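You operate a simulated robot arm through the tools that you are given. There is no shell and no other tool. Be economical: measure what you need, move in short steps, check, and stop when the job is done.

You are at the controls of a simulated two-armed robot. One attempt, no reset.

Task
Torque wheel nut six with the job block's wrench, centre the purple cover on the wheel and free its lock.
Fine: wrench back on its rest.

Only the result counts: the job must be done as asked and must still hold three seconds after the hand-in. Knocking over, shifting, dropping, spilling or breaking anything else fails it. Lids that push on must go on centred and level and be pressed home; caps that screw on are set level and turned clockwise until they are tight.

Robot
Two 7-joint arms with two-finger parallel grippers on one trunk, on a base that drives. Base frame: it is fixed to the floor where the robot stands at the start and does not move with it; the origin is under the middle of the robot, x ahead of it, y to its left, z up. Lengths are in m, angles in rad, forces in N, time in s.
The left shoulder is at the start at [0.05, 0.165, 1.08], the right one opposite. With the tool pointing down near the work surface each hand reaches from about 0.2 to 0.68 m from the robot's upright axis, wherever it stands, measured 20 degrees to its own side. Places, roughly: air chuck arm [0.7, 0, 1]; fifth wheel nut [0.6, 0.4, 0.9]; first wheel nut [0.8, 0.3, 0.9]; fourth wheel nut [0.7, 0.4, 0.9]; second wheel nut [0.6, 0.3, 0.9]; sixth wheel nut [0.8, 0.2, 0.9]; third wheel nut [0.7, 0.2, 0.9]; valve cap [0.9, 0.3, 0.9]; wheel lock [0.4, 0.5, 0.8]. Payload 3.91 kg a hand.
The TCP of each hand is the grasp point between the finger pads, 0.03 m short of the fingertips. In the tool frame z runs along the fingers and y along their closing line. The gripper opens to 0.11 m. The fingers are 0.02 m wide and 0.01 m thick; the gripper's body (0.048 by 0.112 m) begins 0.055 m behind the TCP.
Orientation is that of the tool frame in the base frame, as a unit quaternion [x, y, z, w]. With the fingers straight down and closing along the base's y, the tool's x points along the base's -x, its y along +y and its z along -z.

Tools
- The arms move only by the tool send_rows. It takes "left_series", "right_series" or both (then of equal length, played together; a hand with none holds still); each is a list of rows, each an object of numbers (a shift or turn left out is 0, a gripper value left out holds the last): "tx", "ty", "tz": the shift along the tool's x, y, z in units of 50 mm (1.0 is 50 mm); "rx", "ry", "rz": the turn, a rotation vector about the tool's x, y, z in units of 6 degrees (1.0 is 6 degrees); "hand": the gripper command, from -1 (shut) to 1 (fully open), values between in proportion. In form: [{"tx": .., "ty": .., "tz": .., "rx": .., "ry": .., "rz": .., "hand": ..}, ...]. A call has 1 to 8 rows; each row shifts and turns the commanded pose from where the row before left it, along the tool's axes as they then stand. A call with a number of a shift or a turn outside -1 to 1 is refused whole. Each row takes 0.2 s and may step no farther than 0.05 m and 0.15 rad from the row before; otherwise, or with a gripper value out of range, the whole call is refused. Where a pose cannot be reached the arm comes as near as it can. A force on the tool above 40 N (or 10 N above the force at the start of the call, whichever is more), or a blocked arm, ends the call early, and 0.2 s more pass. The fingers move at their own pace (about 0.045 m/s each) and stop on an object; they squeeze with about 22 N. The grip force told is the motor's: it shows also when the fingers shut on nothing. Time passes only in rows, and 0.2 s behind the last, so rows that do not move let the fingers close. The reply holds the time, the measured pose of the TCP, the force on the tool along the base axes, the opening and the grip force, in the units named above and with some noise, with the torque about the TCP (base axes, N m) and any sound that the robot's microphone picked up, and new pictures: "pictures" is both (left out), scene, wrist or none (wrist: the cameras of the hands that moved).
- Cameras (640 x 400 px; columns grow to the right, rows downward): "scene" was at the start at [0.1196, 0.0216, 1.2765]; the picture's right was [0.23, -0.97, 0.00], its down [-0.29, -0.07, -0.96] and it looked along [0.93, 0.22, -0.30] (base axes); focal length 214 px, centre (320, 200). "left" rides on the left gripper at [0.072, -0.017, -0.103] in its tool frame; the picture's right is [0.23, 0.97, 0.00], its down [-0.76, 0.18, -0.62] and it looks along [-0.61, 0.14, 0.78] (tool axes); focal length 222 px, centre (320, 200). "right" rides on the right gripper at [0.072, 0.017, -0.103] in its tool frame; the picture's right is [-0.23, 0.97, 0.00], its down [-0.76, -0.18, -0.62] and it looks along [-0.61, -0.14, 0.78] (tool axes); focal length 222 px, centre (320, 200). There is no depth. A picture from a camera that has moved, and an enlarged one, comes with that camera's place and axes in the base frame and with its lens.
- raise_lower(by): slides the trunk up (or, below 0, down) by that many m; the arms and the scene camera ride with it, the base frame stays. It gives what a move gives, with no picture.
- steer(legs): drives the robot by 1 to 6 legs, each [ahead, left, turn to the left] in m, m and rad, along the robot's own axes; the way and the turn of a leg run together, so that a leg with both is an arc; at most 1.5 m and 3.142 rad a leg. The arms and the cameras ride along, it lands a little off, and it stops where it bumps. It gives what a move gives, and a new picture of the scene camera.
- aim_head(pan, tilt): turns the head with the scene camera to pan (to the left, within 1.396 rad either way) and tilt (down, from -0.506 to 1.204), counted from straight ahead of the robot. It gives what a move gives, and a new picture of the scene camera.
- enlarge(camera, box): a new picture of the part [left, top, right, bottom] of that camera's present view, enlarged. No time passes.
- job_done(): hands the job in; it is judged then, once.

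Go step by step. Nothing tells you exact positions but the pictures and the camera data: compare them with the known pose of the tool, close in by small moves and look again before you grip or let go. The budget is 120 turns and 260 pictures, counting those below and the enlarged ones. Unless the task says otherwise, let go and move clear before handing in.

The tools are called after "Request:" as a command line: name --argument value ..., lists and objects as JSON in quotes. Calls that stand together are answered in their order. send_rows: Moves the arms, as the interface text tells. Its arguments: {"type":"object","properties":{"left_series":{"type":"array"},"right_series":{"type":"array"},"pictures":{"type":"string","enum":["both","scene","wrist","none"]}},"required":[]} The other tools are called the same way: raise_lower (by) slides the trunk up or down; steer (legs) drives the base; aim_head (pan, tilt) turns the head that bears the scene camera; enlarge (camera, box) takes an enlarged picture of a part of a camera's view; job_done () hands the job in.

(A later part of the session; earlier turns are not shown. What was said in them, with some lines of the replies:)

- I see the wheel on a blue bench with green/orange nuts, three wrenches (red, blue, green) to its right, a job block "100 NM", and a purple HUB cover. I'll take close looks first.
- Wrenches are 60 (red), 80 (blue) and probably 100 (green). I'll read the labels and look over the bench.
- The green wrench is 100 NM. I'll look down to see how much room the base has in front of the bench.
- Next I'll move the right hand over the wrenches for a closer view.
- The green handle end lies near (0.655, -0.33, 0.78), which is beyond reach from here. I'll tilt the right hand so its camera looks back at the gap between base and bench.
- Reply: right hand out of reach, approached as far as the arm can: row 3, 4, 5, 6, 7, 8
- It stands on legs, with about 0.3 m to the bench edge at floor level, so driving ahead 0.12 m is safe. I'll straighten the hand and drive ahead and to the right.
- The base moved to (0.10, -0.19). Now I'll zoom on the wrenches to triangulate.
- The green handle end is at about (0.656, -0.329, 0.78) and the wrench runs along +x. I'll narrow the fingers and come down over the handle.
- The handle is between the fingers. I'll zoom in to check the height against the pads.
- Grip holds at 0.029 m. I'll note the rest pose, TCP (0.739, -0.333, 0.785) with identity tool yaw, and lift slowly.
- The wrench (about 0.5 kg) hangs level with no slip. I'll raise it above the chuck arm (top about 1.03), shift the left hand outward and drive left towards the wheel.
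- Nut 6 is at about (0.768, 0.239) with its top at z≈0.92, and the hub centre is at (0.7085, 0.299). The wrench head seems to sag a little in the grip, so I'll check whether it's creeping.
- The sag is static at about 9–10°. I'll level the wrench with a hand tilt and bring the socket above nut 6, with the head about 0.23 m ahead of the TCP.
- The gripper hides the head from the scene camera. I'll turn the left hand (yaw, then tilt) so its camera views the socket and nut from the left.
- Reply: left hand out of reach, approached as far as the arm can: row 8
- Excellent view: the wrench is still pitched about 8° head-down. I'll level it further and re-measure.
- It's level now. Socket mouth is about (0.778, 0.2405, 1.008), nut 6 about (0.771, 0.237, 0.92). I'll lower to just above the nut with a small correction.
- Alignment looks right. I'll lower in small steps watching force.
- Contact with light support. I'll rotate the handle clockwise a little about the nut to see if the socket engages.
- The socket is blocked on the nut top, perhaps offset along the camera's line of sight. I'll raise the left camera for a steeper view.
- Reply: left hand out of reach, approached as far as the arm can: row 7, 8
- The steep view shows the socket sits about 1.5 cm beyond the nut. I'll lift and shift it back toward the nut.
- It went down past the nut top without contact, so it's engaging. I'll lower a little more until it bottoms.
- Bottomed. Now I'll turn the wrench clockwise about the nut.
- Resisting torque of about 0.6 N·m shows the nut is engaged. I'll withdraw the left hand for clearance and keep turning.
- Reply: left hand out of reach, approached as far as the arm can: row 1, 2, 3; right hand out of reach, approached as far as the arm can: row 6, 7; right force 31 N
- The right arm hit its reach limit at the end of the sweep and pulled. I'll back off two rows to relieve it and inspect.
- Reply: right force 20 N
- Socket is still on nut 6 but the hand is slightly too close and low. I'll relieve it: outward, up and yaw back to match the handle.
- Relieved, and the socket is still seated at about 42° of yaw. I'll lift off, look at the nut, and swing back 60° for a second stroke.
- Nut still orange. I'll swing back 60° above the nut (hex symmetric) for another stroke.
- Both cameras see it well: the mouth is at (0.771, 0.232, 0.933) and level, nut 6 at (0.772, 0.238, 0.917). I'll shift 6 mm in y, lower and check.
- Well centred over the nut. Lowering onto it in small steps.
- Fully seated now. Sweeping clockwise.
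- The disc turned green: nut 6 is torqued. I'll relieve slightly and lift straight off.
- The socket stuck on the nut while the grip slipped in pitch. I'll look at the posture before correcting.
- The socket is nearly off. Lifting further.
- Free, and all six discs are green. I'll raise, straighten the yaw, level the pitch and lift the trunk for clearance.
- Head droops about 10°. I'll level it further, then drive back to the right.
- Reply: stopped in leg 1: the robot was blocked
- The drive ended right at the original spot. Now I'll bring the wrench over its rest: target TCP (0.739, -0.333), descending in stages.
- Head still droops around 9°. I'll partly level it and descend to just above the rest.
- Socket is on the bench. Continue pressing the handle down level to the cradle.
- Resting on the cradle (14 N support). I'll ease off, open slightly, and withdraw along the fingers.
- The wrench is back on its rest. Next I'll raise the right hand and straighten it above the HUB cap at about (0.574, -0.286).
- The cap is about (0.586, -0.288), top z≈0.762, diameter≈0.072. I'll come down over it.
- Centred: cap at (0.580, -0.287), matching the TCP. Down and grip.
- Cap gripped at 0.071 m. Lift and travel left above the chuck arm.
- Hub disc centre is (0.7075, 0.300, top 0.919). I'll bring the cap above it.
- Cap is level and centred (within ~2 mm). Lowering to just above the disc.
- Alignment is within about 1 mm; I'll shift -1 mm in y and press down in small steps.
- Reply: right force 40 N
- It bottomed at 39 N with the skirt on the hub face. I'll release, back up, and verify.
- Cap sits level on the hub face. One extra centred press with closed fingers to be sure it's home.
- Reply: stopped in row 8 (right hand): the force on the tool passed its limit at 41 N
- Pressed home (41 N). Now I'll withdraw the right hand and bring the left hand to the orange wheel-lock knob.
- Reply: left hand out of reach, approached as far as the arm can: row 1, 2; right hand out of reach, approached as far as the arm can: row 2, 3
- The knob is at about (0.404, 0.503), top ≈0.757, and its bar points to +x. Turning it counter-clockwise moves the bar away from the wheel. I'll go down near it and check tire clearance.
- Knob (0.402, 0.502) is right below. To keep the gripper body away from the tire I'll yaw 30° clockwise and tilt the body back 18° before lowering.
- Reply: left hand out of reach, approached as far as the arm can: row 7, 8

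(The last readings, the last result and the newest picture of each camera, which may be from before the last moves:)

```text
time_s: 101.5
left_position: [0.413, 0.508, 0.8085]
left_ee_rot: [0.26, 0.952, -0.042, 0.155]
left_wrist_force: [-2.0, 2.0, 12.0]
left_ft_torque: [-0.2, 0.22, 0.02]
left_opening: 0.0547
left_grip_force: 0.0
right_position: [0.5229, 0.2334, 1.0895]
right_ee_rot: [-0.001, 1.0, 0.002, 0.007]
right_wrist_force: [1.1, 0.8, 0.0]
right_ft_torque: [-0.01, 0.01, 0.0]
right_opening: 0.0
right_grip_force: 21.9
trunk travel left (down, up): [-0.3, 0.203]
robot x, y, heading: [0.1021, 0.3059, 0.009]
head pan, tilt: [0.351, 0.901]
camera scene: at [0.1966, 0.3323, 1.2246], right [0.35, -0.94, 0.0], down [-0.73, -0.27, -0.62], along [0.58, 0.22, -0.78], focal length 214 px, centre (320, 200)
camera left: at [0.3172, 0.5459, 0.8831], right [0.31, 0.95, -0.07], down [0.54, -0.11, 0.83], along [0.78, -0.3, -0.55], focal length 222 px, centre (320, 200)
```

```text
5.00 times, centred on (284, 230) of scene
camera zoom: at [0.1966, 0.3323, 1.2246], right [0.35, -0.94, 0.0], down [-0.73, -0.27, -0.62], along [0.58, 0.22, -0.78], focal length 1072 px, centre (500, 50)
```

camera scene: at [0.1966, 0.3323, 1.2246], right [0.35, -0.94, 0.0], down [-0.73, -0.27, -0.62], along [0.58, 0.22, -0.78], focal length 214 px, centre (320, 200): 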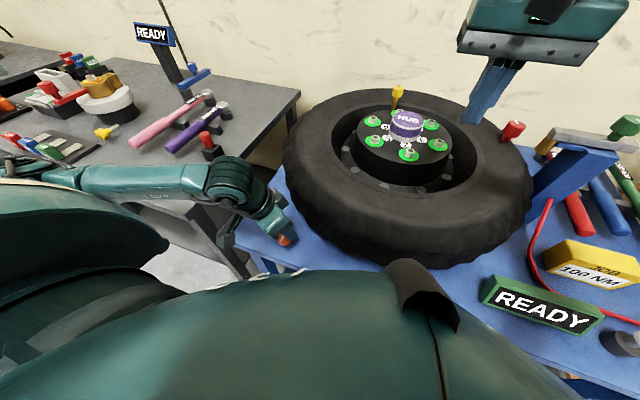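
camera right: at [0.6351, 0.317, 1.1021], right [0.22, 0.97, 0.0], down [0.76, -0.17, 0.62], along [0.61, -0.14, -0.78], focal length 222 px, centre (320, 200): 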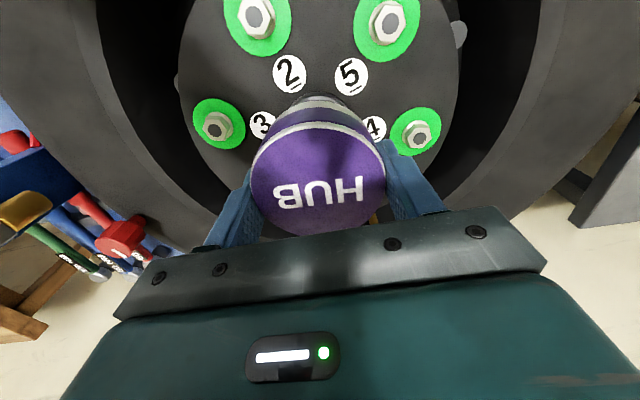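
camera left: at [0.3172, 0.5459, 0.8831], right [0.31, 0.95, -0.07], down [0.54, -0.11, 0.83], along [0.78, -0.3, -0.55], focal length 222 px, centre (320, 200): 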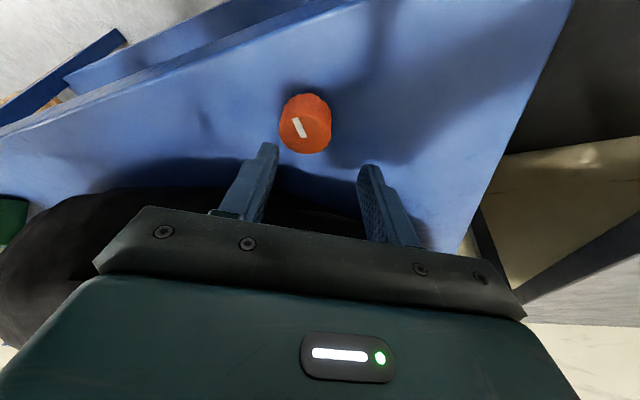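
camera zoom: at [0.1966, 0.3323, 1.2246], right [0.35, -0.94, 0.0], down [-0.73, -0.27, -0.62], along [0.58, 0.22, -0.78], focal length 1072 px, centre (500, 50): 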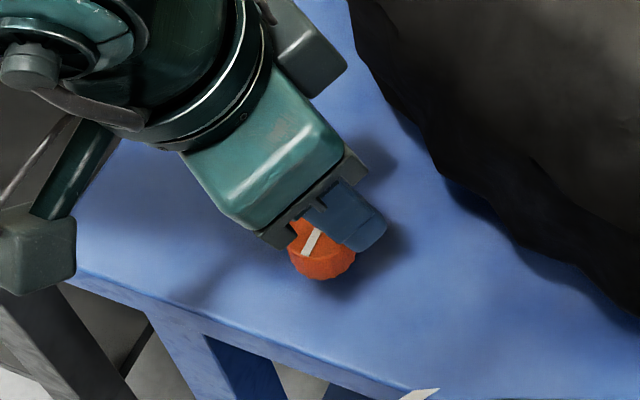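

There's 12 N of unexpected contact, and the tilt wasn't fully reachable so the hand is offset. I'll back up and undo the tilt.

Request:
send_rows --left_series '[{"tx": -0.13, "tz": -0.4}, {"tx": -0.13, "tz": -0.4}, {"ry": 1}, {"ry": 1}, {"ry": 0.9}, {}]' --pictures "both"

Request:
enlarge --camera "scene" --box '[220, 190, 348, 270]'

```text
time_s: 102.9
left_position: [0.4208, 0.5066, 0.8479]
left_ee_rot: [0.263, 0.965, -0.002, 0.006]
left_wrist_force: [-0.4, 0.1, 0.1]
left_ft_torque: [0.01, 0.02, 0.03]
left_opening: 0.0548
left_grip_force: 0.0
left hand out of reach, approached as far as the arm can: row 2
right_position: [0.5247, 0.2328, 1.0895]
right_ee_rot: [0.0, 1.0, 0.003, 0.006]
right_wrist_force: [-0.4, -0.1, -0.1]
right_ft_torque: [-0.02, 0.0, 0.0]
right_opening: 0.0
right_grip_force: 21.8
trunk travel left (down, up): [-0.3, 0.203]
robot x, y, heading: [0.0975, 0.3082, 0.003]
head pan, tilt: [0.351, 0.901]
camera scene: at [0.1975, 0.3324, 1.2242], right [0.35, -0.94, 0.0], down [-0.73, -0.27, -0.62], along [0.58, 0.22, -0.78], focal length 214 px, centre (320, 200)
camera left: at [0.3472, 0.5306, 0.9502], right [0.3, 0.95, 0.0], down [0.74, -0.23, 0.63], along [0.6, -0.19, -0.77], focal length 222 px, centre (320, 200)
```

scene: 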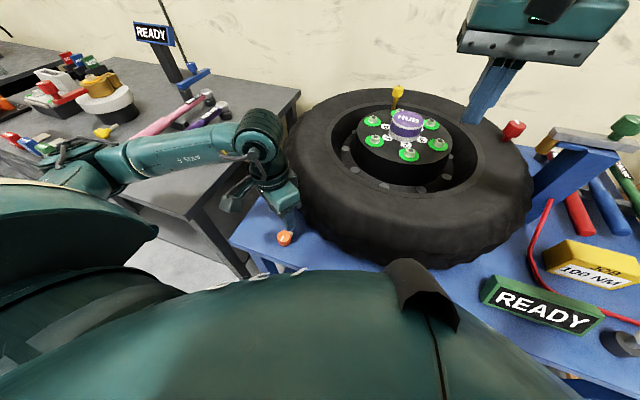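
left: 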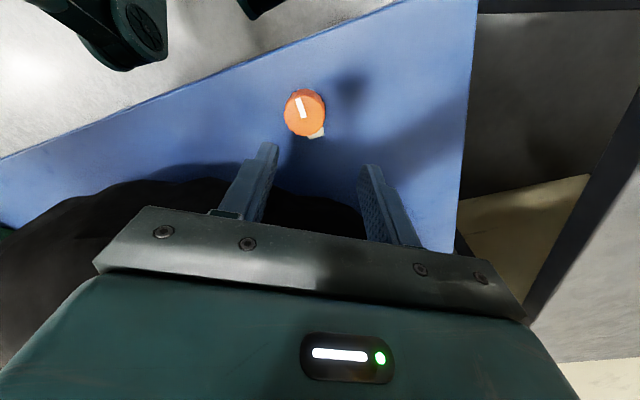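

```text
5.00 times, centred on (284, 230) of scene
camera zoom: at [0.1975, 0.3324, 1.2242], right [0.35, -0.94, 0.0], down [-0.73, -0.27, -0.62], along [0.58, 0.22, -0.78], focal length 1072 px, centre (500, 50)
```

zoom: 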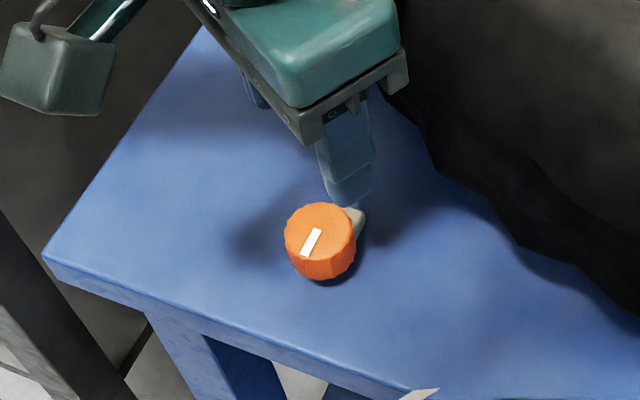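

Knob is untouched at (0.402, 0.501). I'll centre the hand with no tilt, at 30° yaw, and lower gently.

Request:
send_rows --left_series '[{"tx": 0.268, "ty": -0.288}, {"tz": 0.4}, {"tz": 0.4}, {}]' --pictures "wrist"

Request:
enlarge --camera "scene" --box '[252, 210, 316, 250]'

```text
time_s: 103.9
left_position: [0.401, 0.5019, 0.8085]
left_ee_rot: [0.264, 0.965, -0.002, 0.007]
left_wrist_force: [-0.3, -0.8, 0.1]
left_ft_torque: [0.01, -0.03, 0.01]
left_opening: 0.0549
left_grip_force: 0.0
right_position: [0.5231, 0.2334, 1.0891]
right_ee_rot: [-0.001, 1.0, 0.001, 0.005]
right_wrist_force: [-0.2, -0.3, 1.1]
right_ft_torque: [0.03, -0.01, -0.01]
right_opening: 0.0002
right_grip_force: 21.3
trunk travel left (down, up): [-0.3, 0.203]
robot x, y, heading: [0.0973, 0.3017, 0.008]
head pan, tilt: [0.351, 0.901]
camera left: at [0.3292, 0.5262, 0.9094], right [0.3, 0.95, 0.0], down [0.74, -0.23, 0.63], along [0.6, -0.19, -0.77], focal length 222 px, centre (320, 200)
```

left: 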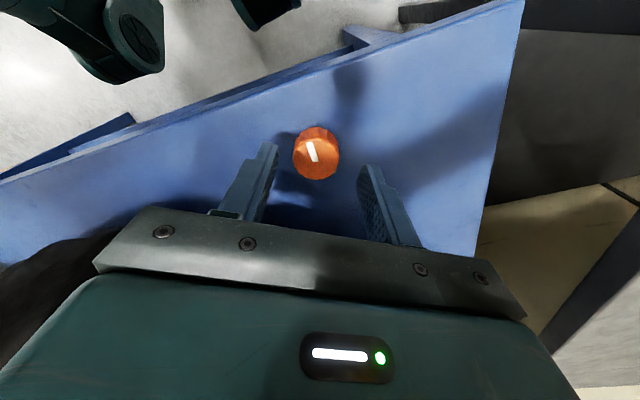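

```text
10.00 times, centred on (284, 230) of scene
camera zoom: at [0.1975, 0.3323, 1.2242], right [0.35, -0.94, 0.0], down [-0.73, -0.27, -0.62], along [0.58, 0.22, -0.78], focal length 2145 px, centre (680, -100)
```

zoom: 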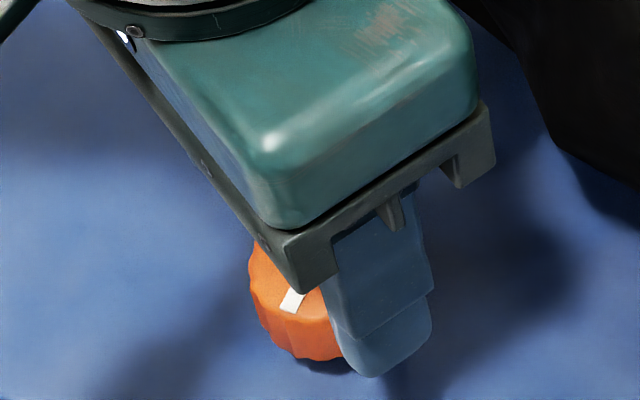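

Request:
send_rows --left_series '[{"tz": 0.2}, {"tz": 0.2}, {"tz": 0.2}, {"tz": 0.1}]' --pictures "wrist"

Request:
enlarge --camera "scene" --box '[252, 210, 316, 250]'

```text
time_s: 104.9
left_position: [0.4003, 0.5008, 0.7725]
left_ee_rot: [0.264, 0.965, -0.002, 0.006]
left_wrist_force: [0.2, -0.6, 0.2]
left_ft_torque: [-0.02, 0.0, 0.01]
left_opening: 0.0547
left_grip_force: 0.0
right_position: [0.5235, 0.2325, 1.089]
right_ee_rot: [-0.001, 1.0, 0.002, 0.006]
right_wrist_force: [0.2, 0.0, 0.4]
right_ft_torque: [0.02, -0.02, 0.01]
right_opening: 0.0
right_grip_force: 22.4
trunk travel left (down, up): [-0.3, 0.203]
robot x, y, heading: [0.0994, 0.307, 0.009]
head pan, tilt: [0.351, 0.901]
camera left: at [0.3287, 0.5252, 0.8742], right [0.3, 0.95, 0.0], down [0.74, -0.23, 0.63], along [0.6, -0.19, -0.77], focal length 222 px, centre (320, 200)
```

left: 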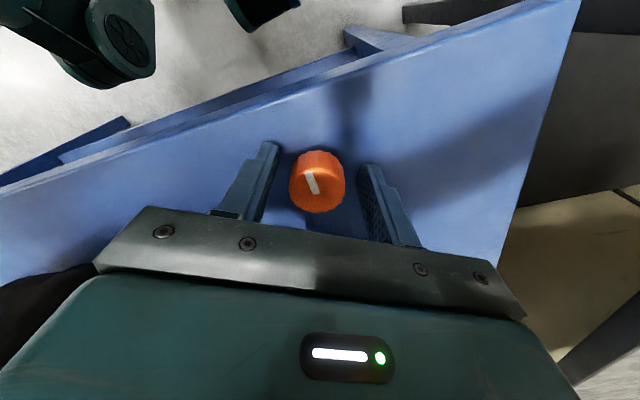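

```text
10.00 times, centred on (284, 230) of scene
camera zoom: at [0.1976, 0.3324, 1.2242], right [0.35, -0.94, 0.0], down [-0.73, -0.27, -0.62], along [0.58, 0.22, -0.78], focal length 2145 px, centre (680, -100)
```

zoom: 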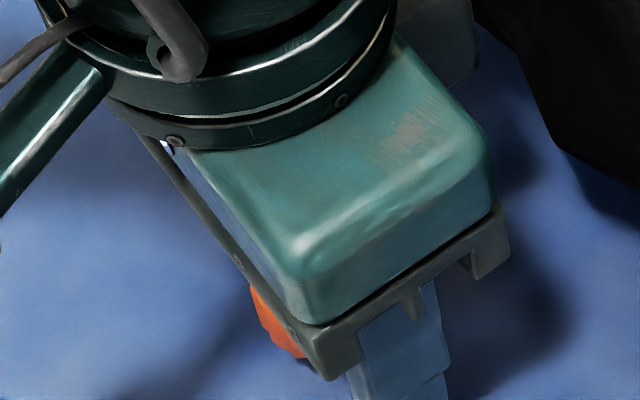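

Knob is centred between the fingers. Grip and turn counter-clockwise gently.

Request:
send_rows --left_series '[{"hand": -1}, {}, {}, {}, {"rz": -0.7}, {"rz": -0.7}]' --pictures "none"

```text
time_s: 106.3
left_position: [0.4001, 0.5007, 0.7717]
left_ee_rot: [0.193, 0.981, -0.003, 0.004]
left_wrist_force: [-14.4, -12.4, -6.1]
left_ft_torque: [0.28, -0.05, -0.38]
left_opening: 0.0319
left_grip_force: 45.1
right_position: [0.5228, 0.2328, 1.0894]
right_ee_rot: [-0.001, 1.0, 0.003, 0.008]
right_wrist_force: [-0.9, -0.1, 0.3]
right_ft_torque: [0.0, 0.02, -0.06]
right_opening: 0.0
right_grip_force: 21.9
trunk travel left (down, up): [-0.3, 0.203]
robot x, y, heading: [0.0986, 0.3074, 0.01]
head pan, tilt: [0.351, 0.901]
```

Request:
send_rows --left_series '[{"ty": -0.05}, {"ty": -0.03}, {"rz": -0.7}, {"rz": -0.7}, {"rz": -0.7}]' --pictures "wrist"

```text
time_s: 107.5
left_position: [0.4012, 0.4981, 0.7722]
left_ee_rot: [0.083, 0.997, -0.002, 0.009]
left_wrist_force: [2.4, 20.2, 5.0]
left_ft_torque: [0.64, 0.23, -0.72]
left_opening: 0.0312
left_grip_force: 45.1
right_position: [0.524, 0.2353, 1.0891]
right_ee_rot: [0.0, 1.0, 0.002, 0.006]
right_wrist_force: [0.5, -0.2, 0.7]
right_ft_torque: [0.01, 0.03, 0.01]
right_opening: 0.0
right_grip_force: 22.0
trunk travel left (down, up): [-0.3, 0.203]
robot x, y, heading: [0.0955, 0.3021, 0.007]
head pan, tilt: [0.351, 0.901]
camera left: at [0.326, 0.4956, 0.8741], right [-0.07, 1.0, -0.01], down [0.77, 0.05, 0.64], along [0.63, 0.04, -0.77], focal length 222 px, centre (320, 200)
```

left: 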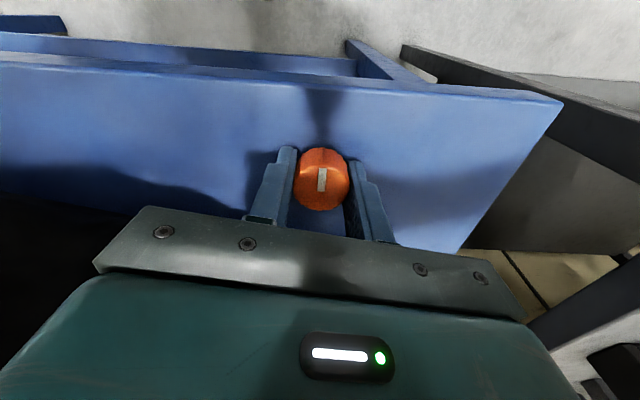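

The knob hasn't turned while the fingers slipped, so counter-clockwise seems blocked. I'll recentre and test clockwise.

Request:
send_rows --left_series '[{"ty": 0.03}, {"rz": 0.5}, {"rz": 0.7}, {"rz": 0.7}, {"rz": 0.7}]' --pictures "wrist"

```text
time_s: 108.7
left_position: [0.3994, 0.4989, 0.7719]
left_ee_rot: [0.219, 0.976, -0.003, 0.005]
left_wrist_force: [0.1, 12.0, 6.7]
left_ft_torque: [0.57, 0.22, 0.72]
left_opening: 0.0318
left_grip_force: 45.3
right_position: [0.5228, 0.2338, 1.0888]
right_ee_rot: [-0.001, 1.0, 0.002, 0.006]
right_wrist_force: [0.0, -0.7, -0.2]
right_ft_torque: [-0.03, 0.01, 0.02]
right_opening: 0.0
right_grip_force: 22.1
trunk travel left (down, up): [-0.3, 0.203]
robot x, y, heading: [0.0951, 0.3051, 0.01]
head pan, tilt: [0.351, 0.901]
camera left: at [0.3258, 0.5167, 0.8739], right [0.21, 0.98, -0.01], down [0.76, -0.16, 0.63], along [0.62, -0.14, -0.77], focal length 222 px, centre (320, 200)
```

left: 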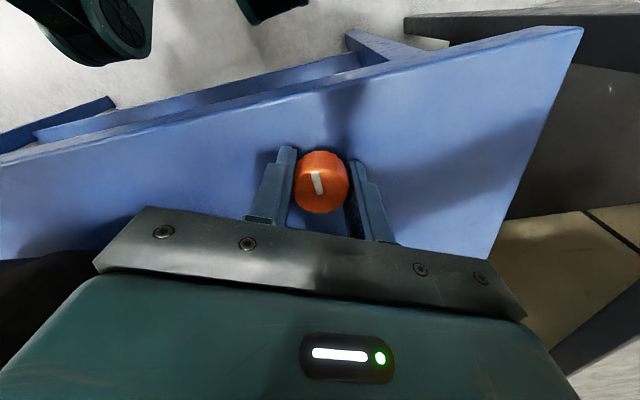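

Request:
enlarge --camera "left" --box '[280, 135, 360, 225]'

Request:
enlarge --camera "scene" --box '[252, 210, 316, 250]'

```text
4.44 times, centred on (320, 180) of left
camera zoom: at [0.3258, 0.5167, 0.8739], right [0.21, 0.98, -0.01], down [0.76, -0.16, 0.63], along [0.62, -0.14, -0.77], focal length 987 px, centre (320, 289)
```

zoom: 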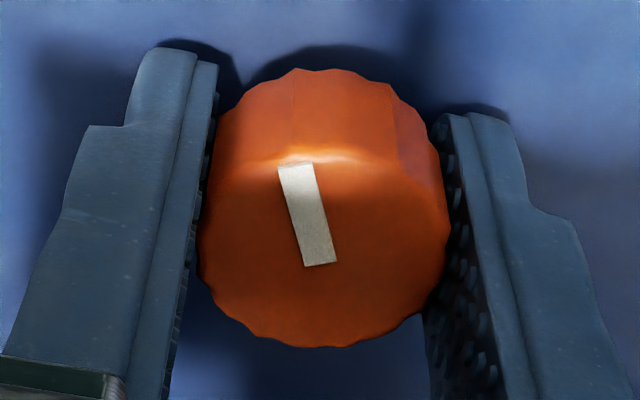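

```text
10.00 times, centred on (284, 230) of scene
camera zoom: at [0.1973, 0.333, 1.2242], right [0.35, -0.94, 0.0], down [-0.73, -0.27, -0.62], along [0.58, 0.22, -0.78], focal length 2145 px, centre (680, -100)
```

zoom: 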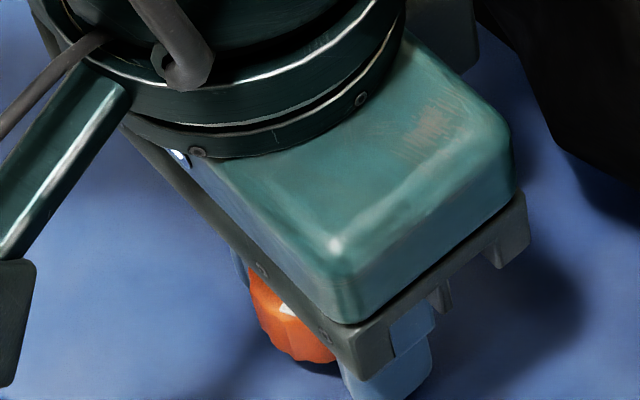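

Knob's world orientation is essentially unchanged, so the fingers slip both ways. I'll release, recentre carefully and regrip a bit lower.

Request:
send_rows --left_series '[{"hand": 0.0}, {}, {"tx": -0.04, "ty": 0.01, "tz": 0.06}, {"rz": 1}, {"rz": 1}, {"hand": -1}, {}, {}]' --pictures "wrist"

Request:
enlarge --camera "left" --box '[280, 135, 360, 225]'

```text
time_s: 110.5
left_position: [0.4007, 0.4977, 0.7707]
left_ee_rot: [0.32, 0.948, -0.003, 0.007]
left_wrist_force: [-0.5, -1.8, 16.3]
left_ft_torque: [-0.44, 0.45, -0.48]
left_opening: 0.0316
left_grip_force: 45.1
right_position: [0.5228, 0.2326, 1.0898]
right_ee_rot: [-0.001, 1.0, 0.003, 0.007]
right_wrist_force: [-0.2, 1.1, 0.9]
right_ft_torque: [0.02, -0.02, 0.0]
right_opening: 0.0
right_grip_force: 21.7
trunk travel left (down, up): [-0.3, 0.203]
robot x, y, heading: [0.0983, 0.3062, 0.004]
head pan, tilt: [0.351, 0.901]
camera left: at [0.3325, 0.5298, 0.8717], right [0.41, 0.91, 0.0], down [0.71, -0.31, 0.64], along [0.58, -0.26, -0.77], focal length 222 px, centre (320, 200)
```

left: 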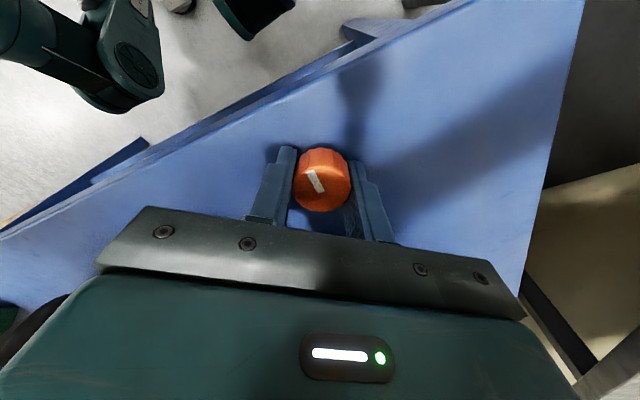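

```text
4.44 times, centred on (320, 180) of left
camera zoom: at [0.3325, 0.5298, 0.8717], right [0.41, 0.91, 0.0], down [0.71, -0.31, 0.64], along [0.58, -0.26, -0.77], focal length 987 px, centre (320, 289)
```

zoom: 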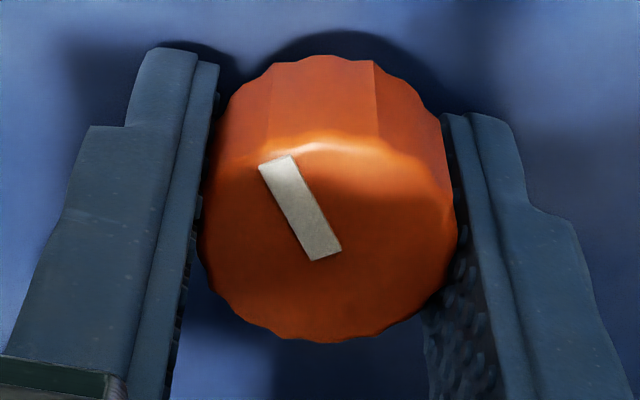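

Request:
send_rows --left_series '[{"tz": -0.05}, {"rz": -0.5}, {"rz": -0.5}, {"rz": -0.5}, {"rz": -0.5}]' --pictures "none"

Request:
enlarge --camera "left" --box '[280, 135, 360, 225]'

```text
time_s: 111.7
left_position: [0.4026, 0.4981, 0.7714]
left_ee_rot: [0.216, 0.976, -0.003, 0.004]
left_wrist_force: [-7.0, -1.0, -14.1]
left_ft_torque: [0.33, 0.01, -0.37]
left_opening: 0.0316
left_grip_force: 44.9
right_position: [0.5247, 0.2342, 1.089]
right_ee_rot: [-0.001, 1.0, 0.002, 0.007]
right_wrist_force: [-0.4, -0.1, -0.3]
right_ft_torque: [-0.03, 0.0, 0.0]
right_opening: 0.0
right_grip_force: 21.7
trunk travel left (down, up): [-0.3, 0.203]
robot x, y, heading: [0.0964, 0.3075, 0.007]
head pan, tilt: [0.351, 0.901]
```

```text
4.44 times, centred on (320, 180) of left
camera zoom: at [0.3276, 0.5159, 0.8732], right [0.21, 0.98, 0.0], down [0.76, -0.16, 0.63], along [0.62, -0.13, -0.78], focal length 987 px, centre (320, 289)
```

zoom: 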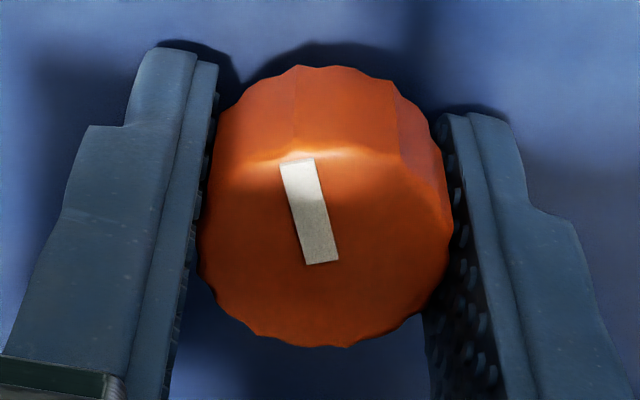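

No turn counter-clockwise. I'll test clockwise from a relaxed, centred grip.

Request:
send_rows --left_series '[{"tz": 0.03, "tx": 0.02}, {"rz": 0.6}, {"rz": 0.6}, {"rz": 0.6}]' --pictures "none"

Request:
enlarge --camera "left" --box '[280, 135, 360, 225]'

```text
time_s: 112.7
left_position: [0.4024, 0.497, 0.7717]
left_ee_rot: [0.309, 0.951, -0.002, 0.007]
left_wrist_force: [0.3, -3.9, 1.8]
left_ft_torque: [-0.36, 0.01, 0.43]
left_opening: 0.0315
left_grip_force: 45.2
right_position: [0.5243, 0.2329, 1.0882]
right_ee_rot: [-0.001, 1.0, 0.002, 0.006]
right_wrist_force: [0.2, -0.4, -0.2]
right_ft_torque: [-0.01, 0.04, -0.04]
right_opening: 0.0001
right_grip_force: 22.1
trunk travel left (down, up): [-0.3, 0.203]
robot x, y, heading: [0.0958, 0.3072, 0.008]
head pan, tilt: [0.351, 0.901]
```

```text
4.44 times, centred on (320, 180) of left
camera zoom: at [0.3324, 0.5285, 0.8727], right [0.39, 0.92, 0.0], down [0.71, -0.3, 0.64], along [0.59, -0.25, -0.77], focal length 987 px, centre (320, 289)
```

zoom: 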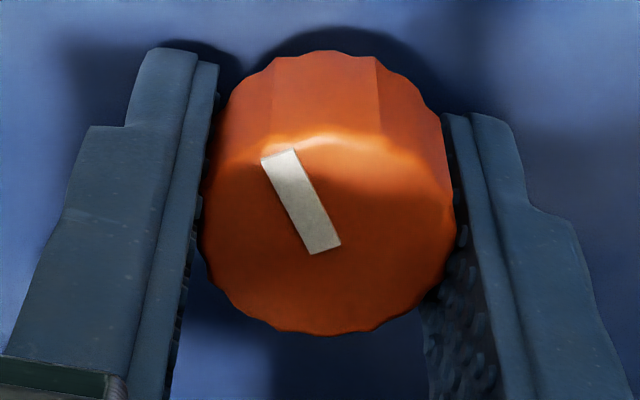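

The knob resists both directions at the slip limit, so it may need a pull or push first. I'll test pulling up.

Request:
send_rows --left_series '[{"tz": -0.05}, {"tz": -0.05}, {"tz": -0.04}]' --pictures "none"

Request:
enlarge --camera "left" --box '[280, 135, 360, 225]'

```text
time_s: 113.5
left_position: [0.4005, 0.4987, 0.7747]
left_ee_rot: [0.31, 0.951, -0.004, 0.003]
left_wrist_force: [-2.6, -13.8, -37.7]
left_ft_torque: [0.27, -0.25, -0.09]
left_opening: 0.0317
left_grip_force: 45.0
right_position: [0.5244, 0.2334, 1.0875]
right_ee_rot: [0.0, 1.0, 0.001, 0.005]
right_wrist_force: [0.4, 0.4, 0.3]
right_ft_torque: [0.02, 0.03, 0.05]
right_opening: 0.0002
right_grip_force: 21.9
trunk travel left (down, up): [-0.3, 0.203]
robot x, y, heading: [0.097, 0.3051, 0.006]
head pan, tilt: [0.351, 0.901]
```

```text
4.44 times, centred on (320, 180) of left
camera zoom: at [0.3313, 0.5289, 0.8773], right [0.39, 0.92, -0.01], down [0.72, -0.3, 0.63], along [0.58, -0.25, -0.78], focal length 987 px, centre (320, 289)
```

zoom: 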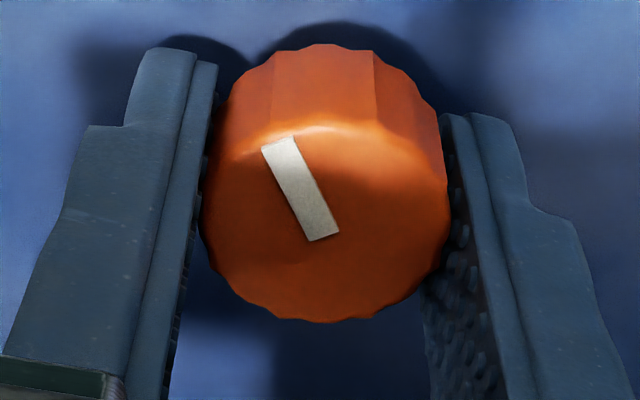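

Not pull-up. I'll regrip higher and try pressing down while turning counter-clockwise.

Request:
send_rows --left_series '[{"hand": -0.2}, {}, {"tz": -0.1}, {"hand": -1}, {}, {}, {"tz": 0.06}, {"tz": 0.06}]' --pictures "none"

Request:
send_rows --left_series '[{"rz": -0.6}, {"rz": -0.6}, {"rz": -0.6}, {"rz": -0.6}]' --pictures "none"

Request:
enlarge --camera "left" --box '[280, 135, 360, 225]'

```text
time_s: 115.3
left_position: [0.4025, 0.498, 0.7828]
left_ee_rot: [0.309, 0.951, -0.002, 0.01]
left_wrist_force: [-5.7, 2.4, 27.4]
left_ft_torque: [-0.2, 1.43, 0.24]
left_opening: 0.0313
left_grip_force: 45.0
right_position: [0.5205, 0.2336, 1.0892]
right_ee_rot: [-0.002, 1.0, 0.001, 0.006]
right_wrist_force: [-0.9, 0.4, 0.2]
right_ft_torque: [-0.02, 0.0, 0.03]
right_opening: 0.0
right_grip_force: 21.7
trunk travel left (down, up): [-0.3, 0.203]
robot x, y, heading: [0.1006, 0.3064, 0.007]
head pan, tilt: [0.351, 0.901]
stopped in row 8 (left hand): the force on the tool passed its limit at 55 N (the readings are from after the stop); the commanded pose is now the measured one
```

```text
time_s: 116.0
left_position: [0.4026, 0.4981, 0.7826]
left_ee_rot: [0.244, 0.97, -0.004, 0.013]
left_wrist_force: [-7.0, 2.5, 17.9]
left_ft_torque: [-0.19, 0.63, 0.28]
left_opening: 0.0315
left_grip_force: 44.7
right_position: [0.5213, 0.2328, 1.0889]
right_ee_rot: [-0.001, 1.0, 0.002, 0.007]
right_wrist_force: [-0.2, -0.3, 1.2]
right_ft_torque: [0.02, -0.02, 0.01]
right_opening: 0.0
right_grip_force: 21.9
trunk travel left (down, up): [-0.3, 0.203]
robot x, y, heading: [0.0981, 0.3043, 0.008]
head pan, tilt: [0.351, 0.901]
stopped in row 3 (left hand): the force on the tool passed its limit at 42 N (the readings are from after the stop); the commanded pose is now the measured one
```

```text
4.44 times, centred on (320, 180) of left
camera zoom: at [0.3279, 0.5198, 0.8829], right [0.26, 0.97, -0.01], down [0.74, -0.2, 0.64], along [0.62, -0.17, -0.77], focal length 987 px, centre (320, 289)
```

zoom: 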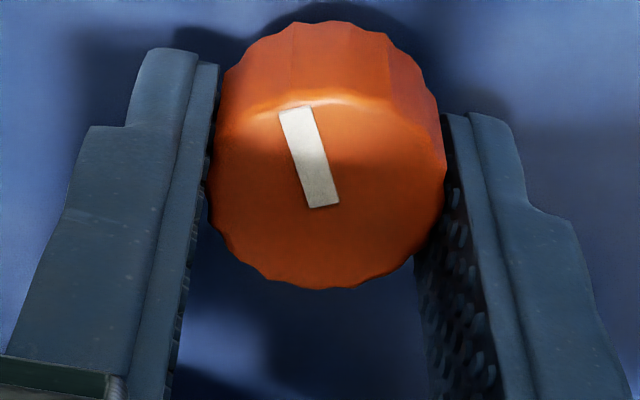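

Still fixed. I'll release, raise, and inspect the latch bar closely; pushing on it may give more leverage.

Request:
send_rows --left_series '[{"hand": 0.2}, {}, {"tz": -0.6}, {"tz": -0.6, "tx": 0.4}, {"tx": 0.5}, {"rz": -1}, {"rz": -1}, {"rz": -1}]' --pictures "wrist"

Request:
enlarge --camera "left" --box '[280, 100, 380, 180]'

Request:
enlarge --camera "scene" --box '[262, 220, 310, 250]'

```text
time_s: 117.8
left_position: [0.3709, 0.522, 0.8373]
left_ee_rot: [0.088, 0.996, -0.005, 0.011]
left_wrist_force: [0.3, -0.2, -0.6]
left_ft_torque: [0.03, 0.0, 0.02]
left_opening: 0.066
left_grip_force: 0.0
left hand out of reach, approached as far as the arm can: row 5
right_position: [0.5234, 0.2335, 1.0886]
right_ee_rot: [-0.002, 1.0, 0.001, 0.006]
right_wrist_force: [0.2, -0.1, 0.1]
right_ft_torque: [-0.02, -0.02, -0.02]
right_opening: 0.0001
right_grip_force: 22.0
trunk travel left (down, up): [-0.3, 0.203]
robot x, y, heading: [0.0991, 0.3046, 0.004]
head pan, tilt: [0.351, 0.901]
camera left: at [0.2946, 0.5187, 0.9388], right [-0.05, 1.0, -0.01], down [0.77, 0.05, 0.64], along [0.64, 0.03, -0.77], focal length 222 px, centre (320, 200)
```

left: 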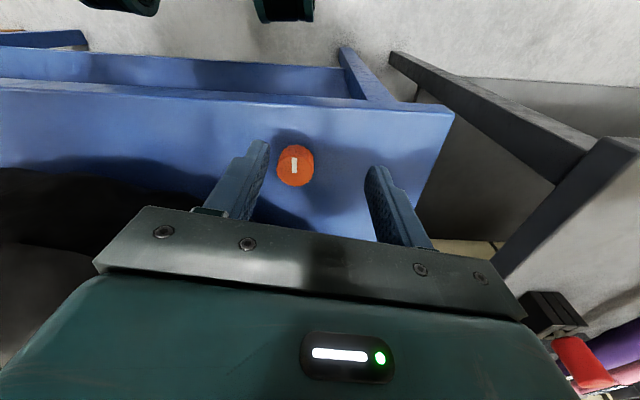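

```text
5.00 times, centred on (330, 140) of left
camera zoom: at [0.2946, 0.5187, 0.9388], right [-0.05, 1.0, -0.01], down [0.77, 0.05, 0.64], along [0.64, 0.03, -0.77], focal length 1111 px, centre (270, 500)
```

zoom: 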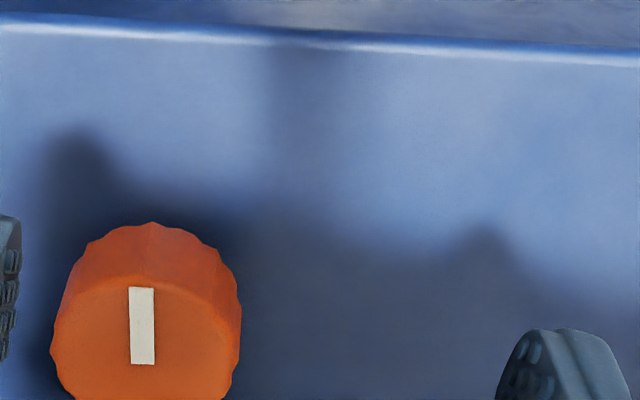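

```text
13.33 times, centred on (286, 235) of scene
camera zoom: at [0.1974, 0.3326, 1.2242], right [0.35, -0.94, 0.0], down [-0.73, -0.27, -0.62], along [0.58, 0.22, -0.78], focal length 2860 px, centre (773, -267)
```

zoom: 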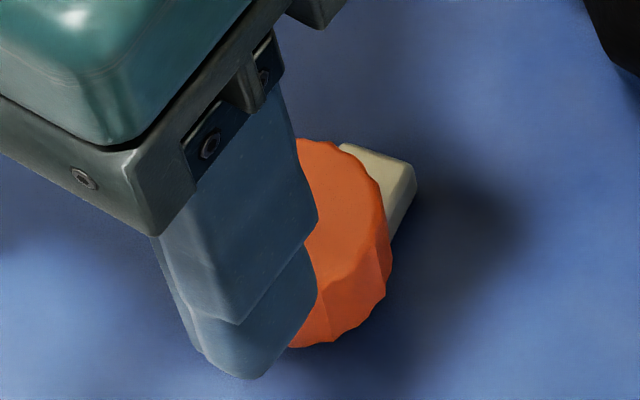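

Turning is symmetric-stuck, so the bar may be a sliding bolt that retracts along -x, a direction I haven't loaded yet. I'll regrip and try pulling the knob toward -x.

Request:
send_rows --left_series '[{"tx": -0.69, "ty": -0.3}, {"tz": 0.5}, {"tz": 0.5}, {"tz": 0.25}]' --pictures "wrist"

```text
time_s: 118.8
left_position: [0.404, 0.4984, 0.7772]
left_ee_rot: [0.088, 0.996, -0.005, 0.011]
left_wrist_force: [0.0, -0.1, -0.1]
left_ft_torque: [-0.03, 0.02, 0.0]
left_opening: 0.0661
left_grip_force: 0.1
right_position: [0.5232, 0.2341, 1.0882]
right_ee_rot: [-0.002, 1.0, 0.002, 0.006]
right_wrist_force: [0.8, -0.2, 0.2]
right_ft_torque: [0.04, 0.01, 0.02]
right_opening: 0.0
right_grip_force: 21.9
trunk travel left (down, up): [-0.3, 0.203]
robot x, y, heading: [0.0988, 0.3081, 0.007]
head pan, tilt: [0.351, 0.901]
camera left: at [0.3265, 0.4962, 0.8775], right [-0.05, 1.0, -0.01], down [0.77, 0.05, 0.64], along [0.64, 0.02, -0.77], focal length 222 px, centre (320, 200)
```

left: 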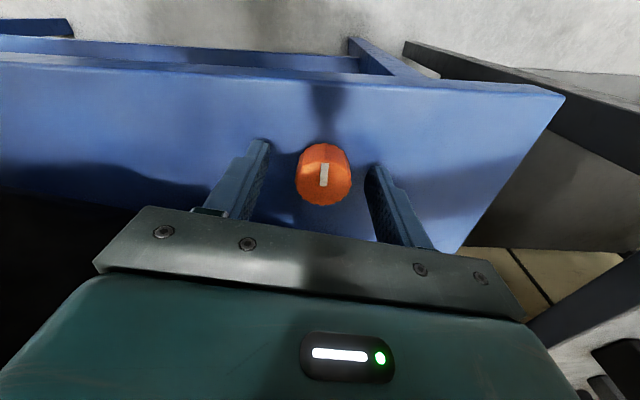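

Request:
send_rows --left_series '[{"ty": 0.04, "tz": 0.09}, {"hand": -1}, {}, {}, {"tx": 0.05}, {"tx": 0.05}, {"tx": 0.05}]' --pictures "wrist"

Request:
enlarge --camera "left" --box '[280, 135, 360, 225]'

```text
time_s: 120.4
left_position: [0.3965, 0.4991, 0.7715]
left_ee_rot: [0.089, 0.996, -0.006, 0.011]
left_wrist_force: [2.1, -20.3, -7.6]
left_ft_torque: [0.47, 0.29, -0.19]
left_opening: 0.0313
left_grip_force: 45.2
right_position: [0.524, 0.2318, 1.0885]
right_ee_rot: [-0.001, 1.0, 0.002, 0.006]
right_wrist_force: [0.2, 0.2, -1.5]
right_ft_torque: [0.04, 0.03, -0.02]
right_opening: 0.0
right_grip_force: 22.1
trunk travel left (down, up): [-0.3, 0.203]
robot x, y, heading: [0.1045, 0.3062, 0.01]
head pan, tilt: [0.351, 0.901]
camera left: at [0.32, 0.4976, 0.873], right [-0.05, 1.0, -0.01], down [0.77, 0.05, 0.64], along [0.64, 0.02, -0.77], focal length 222 px, centre (320, 200)
```

left: 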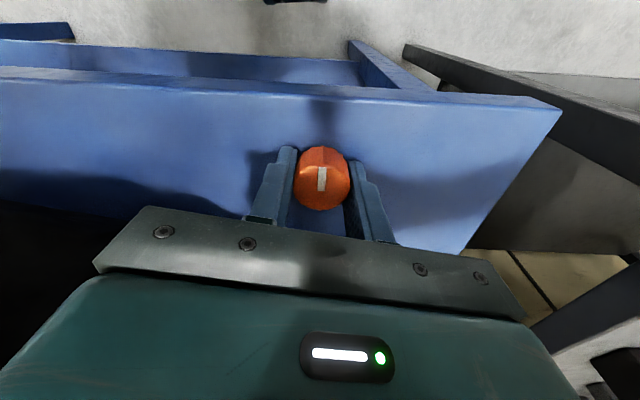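

```text
4.44 times, centred on (320, 180) of left
camera zoom: at [0.32, 0.4976, 0.873], right [-0.05, 1.0, -0.01], down [0.77, 0.05, 0.64], along [0.64, 0.02, -0.77], focal length 987 px, centre (320, 289)
```

zoom: 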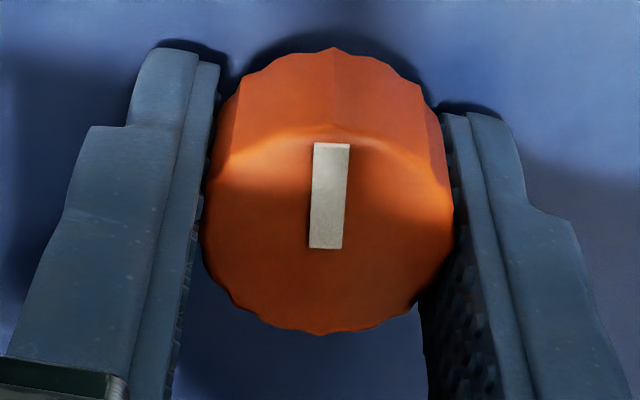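

The knob seems to have moved about 5 mm to -x with almost no resistance. I'll keep pulling that way, relieving the y load.

Request:
send_rows --left_series '[{"ty": -0.04}, {"tx": 0.08}, {"tx": 0.08}, {"tx": 0.08}]' --pictures "none"

Request:
enlarge --camera "left" --box '[280, 135, 360, 225]'

Request:
enlarge --camera "scene" --box '[262, 220, 310, 250]'

```text
time_s: 121.4
left_position: [0.3846, 0.4988, 0.7707]
left_ee_rot: [0.09, 0.996, -0.006, 0.012]
left_wrist_force: [2.4, -22.9, 0.6]
left_ft_torque: [0.72, 0.47, -0.08]
left_opening: 0.0311
left_grip_force: 45.2
right_position: [0.5238, 0.2322, 1.0884]
right_ee_rot: [-0.002, 1.0, 0.003, 0.006]
right_wrist_force: [0.0, 0.3, -0.5]
right_ft_torque: [-0.01, -0.02, -0.02]
right_opening: 0.0
right_grip_force: 22.0
trunk travel left (down, up): [-0.3, 0.203]
robot x, y, heading: [0.0977, 0.3048, 0.009]
head pan, tilt: [0.351, 0.901]
```

```text
4.44 times, centred on (320, 180) of left
camera zoom: at [0.3077, 0.4975, 0.8729], right [-0.05, 1.0, -0.01], down [0.77, 0.05, 0.64], along [0.64, 0.02, -0.77], focal length 987 px, centre (320, 289)
```

zoom: 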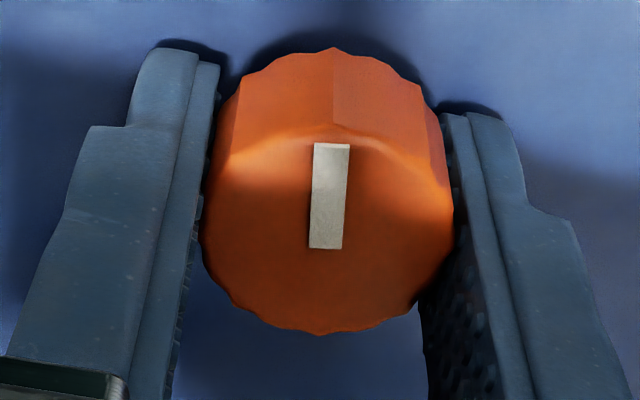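

```text
13.33 times, centred on (286, 235) of scene
camera zoom: at [0.1977, 0.3307, 1.2243], right [0.35, -0.94, 0.0], down [-0.73, -0.27, -0.62], along [0.58, 0.22, -0.78], focal length 2860 px, centre (773, -267)
```

zoom: 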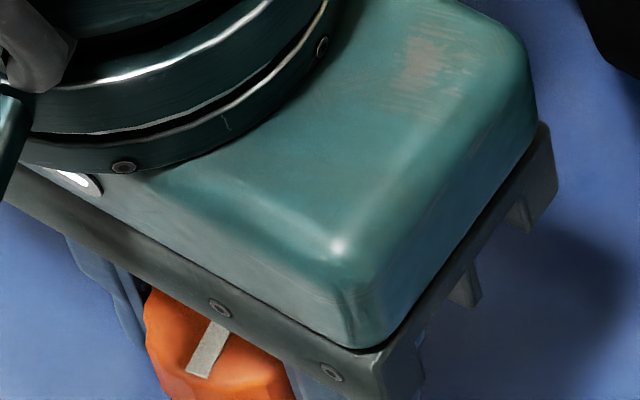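

It is a sliding bolt: the knob is moving with the hand. Continue pulling until it stops.

Request:
send_rows --left_series '[{"ty": -0.04}, {"tx": 0.1}, {"tx": 0.1}, {"tx": 0.1}, {"tx": 0.1}]' --pictures "none"

Request:
enlarge --camera "left" --box '[280, 135, 360, 225]'

```text
time_s: 122.2
left_position: [0.3821, 0.4993, 0.7713]
left_ee_rot: [0.087, 0.996, -0.009, 0.019]
left_wrist_force: [5.2, -6.5, -8.6]
left_ft_torque: [0.02, -0.26, -0.24]
left_opening: 0.0314
left_grip_force: 44.8
right_position: [0.5236, 0.2326, 1.0888]
right_ee_rot: [-0.001, 1.0, 0.002, 0.006]
right_wrist_force: [0.2, 0.5, 0.0]
right_ft_torque: [0.0, 0.06, 0.02]
right_opening: 0.0
right_grip_force: 21.7
trunk travel left (down, up): [-0.3, 0.203]
robot x, y, heading: [0.094, 0.3063, 0.002]
head pan, tilt: [0.351, 0.901]
stopped in row 3 (left hand): the force on the tool passed its limit at 42 N (the readings are from after the stop); the commanded pose is now the measured one
```

```text
4.44 times, centred on (320, 180) of left
camera zoom: at [0.3041, 0.4982, 0.8718], right [-0.05, 1.0, -0.02], down [0.76, 0.06, 0.65], along [0.65, 0.02, -0.76], focal length 987 px, centre (320, 289)
```

zoom: 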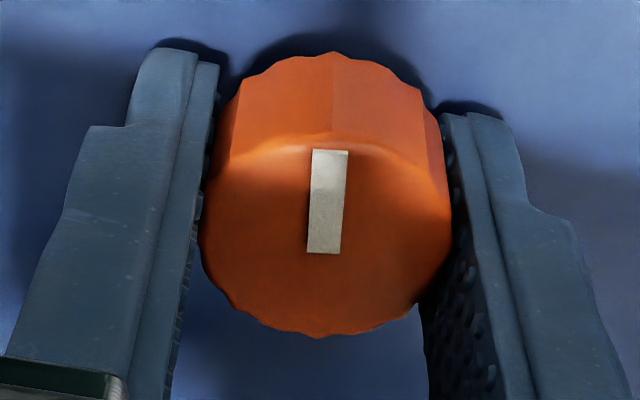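

It hit a firm end stop after about 20 mm of travel. Release gently, lift and check it stays.

Request:
send_rows --left_series '[{"hand": 0.0}, {}, {}, {"tz": -0.5}, {"tz": -0.9}, {"tz": -0.9}, {"tz": -0.9, "tx": 0.2}]' --pictures "wrist"

Request:
enlarge --camera "scene" --box '[252, 210, 316, 260]'

```text
time_s: 123.8
left_position: [0.3759, 0.5058, 0.9327]
left_ee_rot: [0.088, 0.996, -0.007, 0.017]
left_wrist_force: [-0.3, -0.1, 0.1]
left_ft_torque: [0.01, -0.02, 0.0]
left_opening: 0.055
left_grip_force: 0.0
left hand out of reach, approached as far as the arm can: row 7
right_position: [0.523, 0.2329, 1.0881]
right_ee_rot: [-0.001, 1.0, 0.002, 0.006]
right_wrist_force: [0.7, -0.6, -0.1]
right_ft_torque: [0.0, 0.02, 0.0]
right_opening: 0.0
right_grip_force: 22.3
trunk travel left (down, up): [-0.3, 0.203]
robot x, y, heading: [0.0992, 0.3075, 0.005]
head pan, tilt: [0.351, 0.901]
camera left: at [0.2974, 0.5042, 1.0322], right [-0.05, 1.0, -0.02], down [0.76, 0.05, 0.65], along [0.65, 0.02, -0.76], focal length 222 px, centre (320, 200)
```

left: 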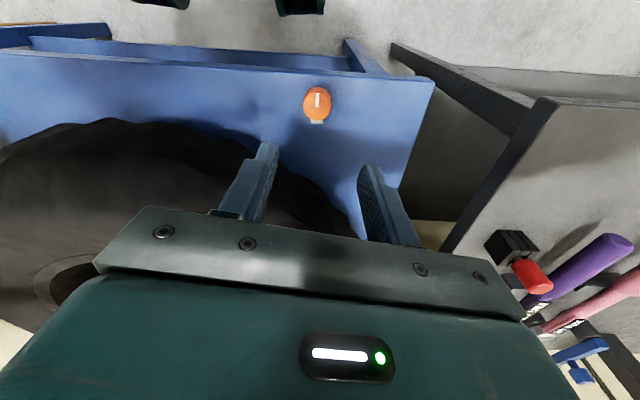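

```text
8.00 times, centred on (284, 235) of scene
camera zoom: at [0.1977, 0.3322, 1.2242], right [0.35, -0.94, 0.0], down [-0.73, -0.27, -0.62], along [0.58, 0.22, -0.78], focal length 1716 px, centre (608, -80)
```

zoom: 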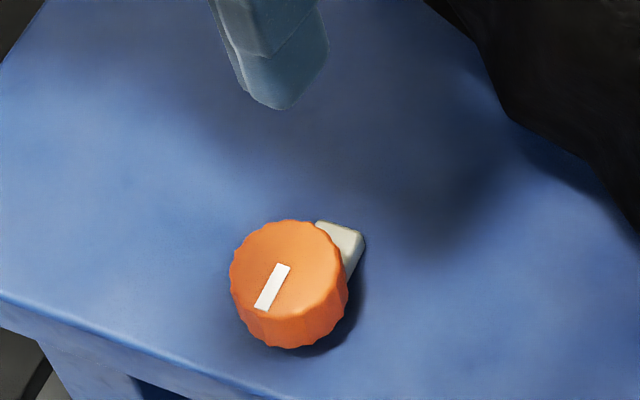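

The bolt stays retracted at 20 mm of travel. I'll do a final overall check of the cap, nuts and wrench.

Request:
aim_head --pan -0.25 --tilt 0.7

Request:
enlarge --camera "scene" --box '[200, 120, 360, 220]'

Request:
enlarge --camera "scene" --box '[340, 120, 540, 245]'

```text
time_s: 124.8
left_position: [0.375, 0.5059, 0.931]
left_ee_rot: [0.087, 0.996, -0.008, 0.019]
left_wrist_force: [0.0, -0.1, 0.2]
left_ft_torque: [0.01, -0.01, 0.0]
left_opening: 0.0549
left_grip_force: 0.2
right_position: [0.5236, 0.2337, 1.0891]
right_ee_rot: [-0.001, 1.0, 0.002, 0.006]
right_wrist_force: [-0.4, -0.7, 0.0]
right_ft_torque: [-0.01, -0.04, -0.04]
right_opening: 0.0002
right_grip_force: 22.0
trunk travel left (down, up): [-0.3, 0.203]
robot x, y, heading: [0.0978, 0.303, 0.004]
head pan, tilt: [-0.25, 0.7]
camera scene: at [0.2096, 0.2855, 1.2403], right [-0.24, -0.97, 0.0], down [-0.63, 0.16, -0.76], along [0.74, -0.18, -0.64], focal length 214 px, centre (320, 200)
```

scene: 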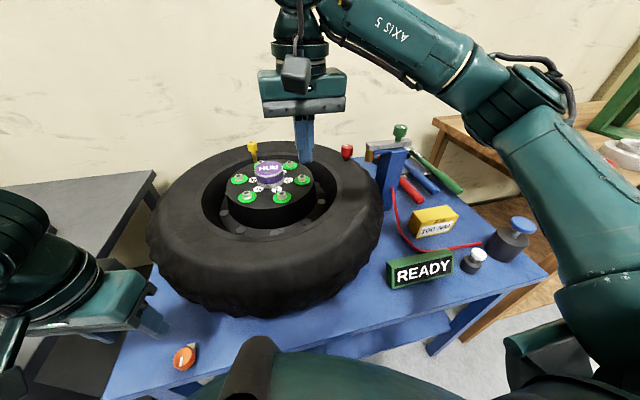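

```text
4.00 times, centred on (280, 170) of scene
camera zoom: at [0.2096, 0.2855, 1.2403], right [-0.24, -0.97, 0.0], down [-0.63, 0.16, -0.76], along [0.74, -0.18, -0.64], focal length 858 px, centre (480, 320)
```

zoom: 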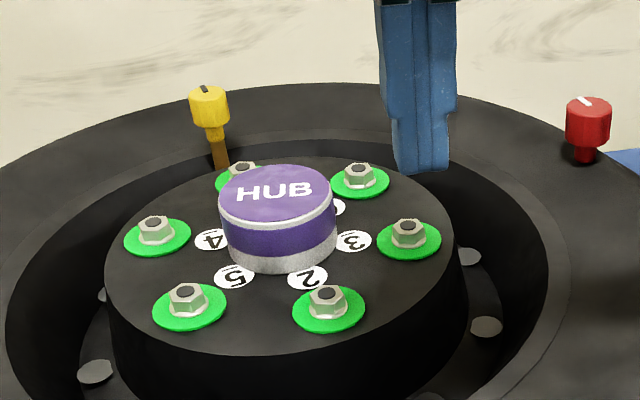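

```text
3.20 times, centred on (440, 182) of scene
camera zoom: at [0.2096, 0.2855, 1.2403], right [-0.24, -0.97, 0.0], down [-0.63, 0.16, -0.76], along [0.74, -0.18, -0.64], focal length 686 px, centre (-64, 256)
```

zoom: 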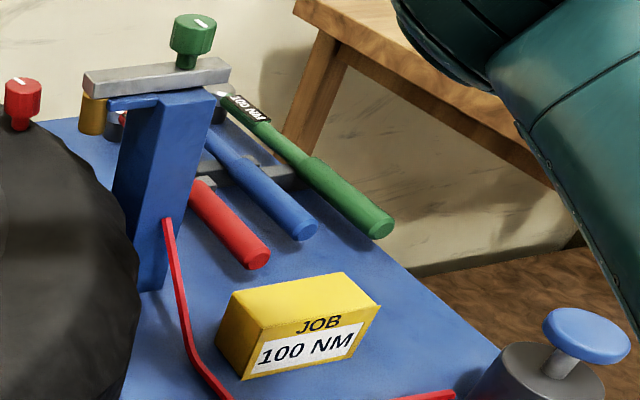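

All as asked: nut six is green, the cover is level and pressed home, the lock bolt is retracted, the wrench is on its rest, and both hands are clear. I'm handing in.

Request:
job_done

```text
The job is handed in.
```

I handed the job in; the tool only confirmed receipt, so I don't know how it was judged.

- **Nut six:** torqued with the green 100 NM wrench. Its marker turned green like the other five; no click sound was reported.
- **Wrench:** back on its cradle.
- **Purple cover:** centred and level on the hub, pressed home at about 40 N.
- **Wheel lock:** the orange knob turned out to be a sliding bolt. I pulled it back about 20 mm to a firm stop, and it stayed there after I let go.
- **Possible contact:** the base stopped as blocked just as it got back beside the wooden bench. I saw nothing moved, but I don't know what it touched. The left hand also briefly met a 12 N contact near the lock knob, with no visible effect.
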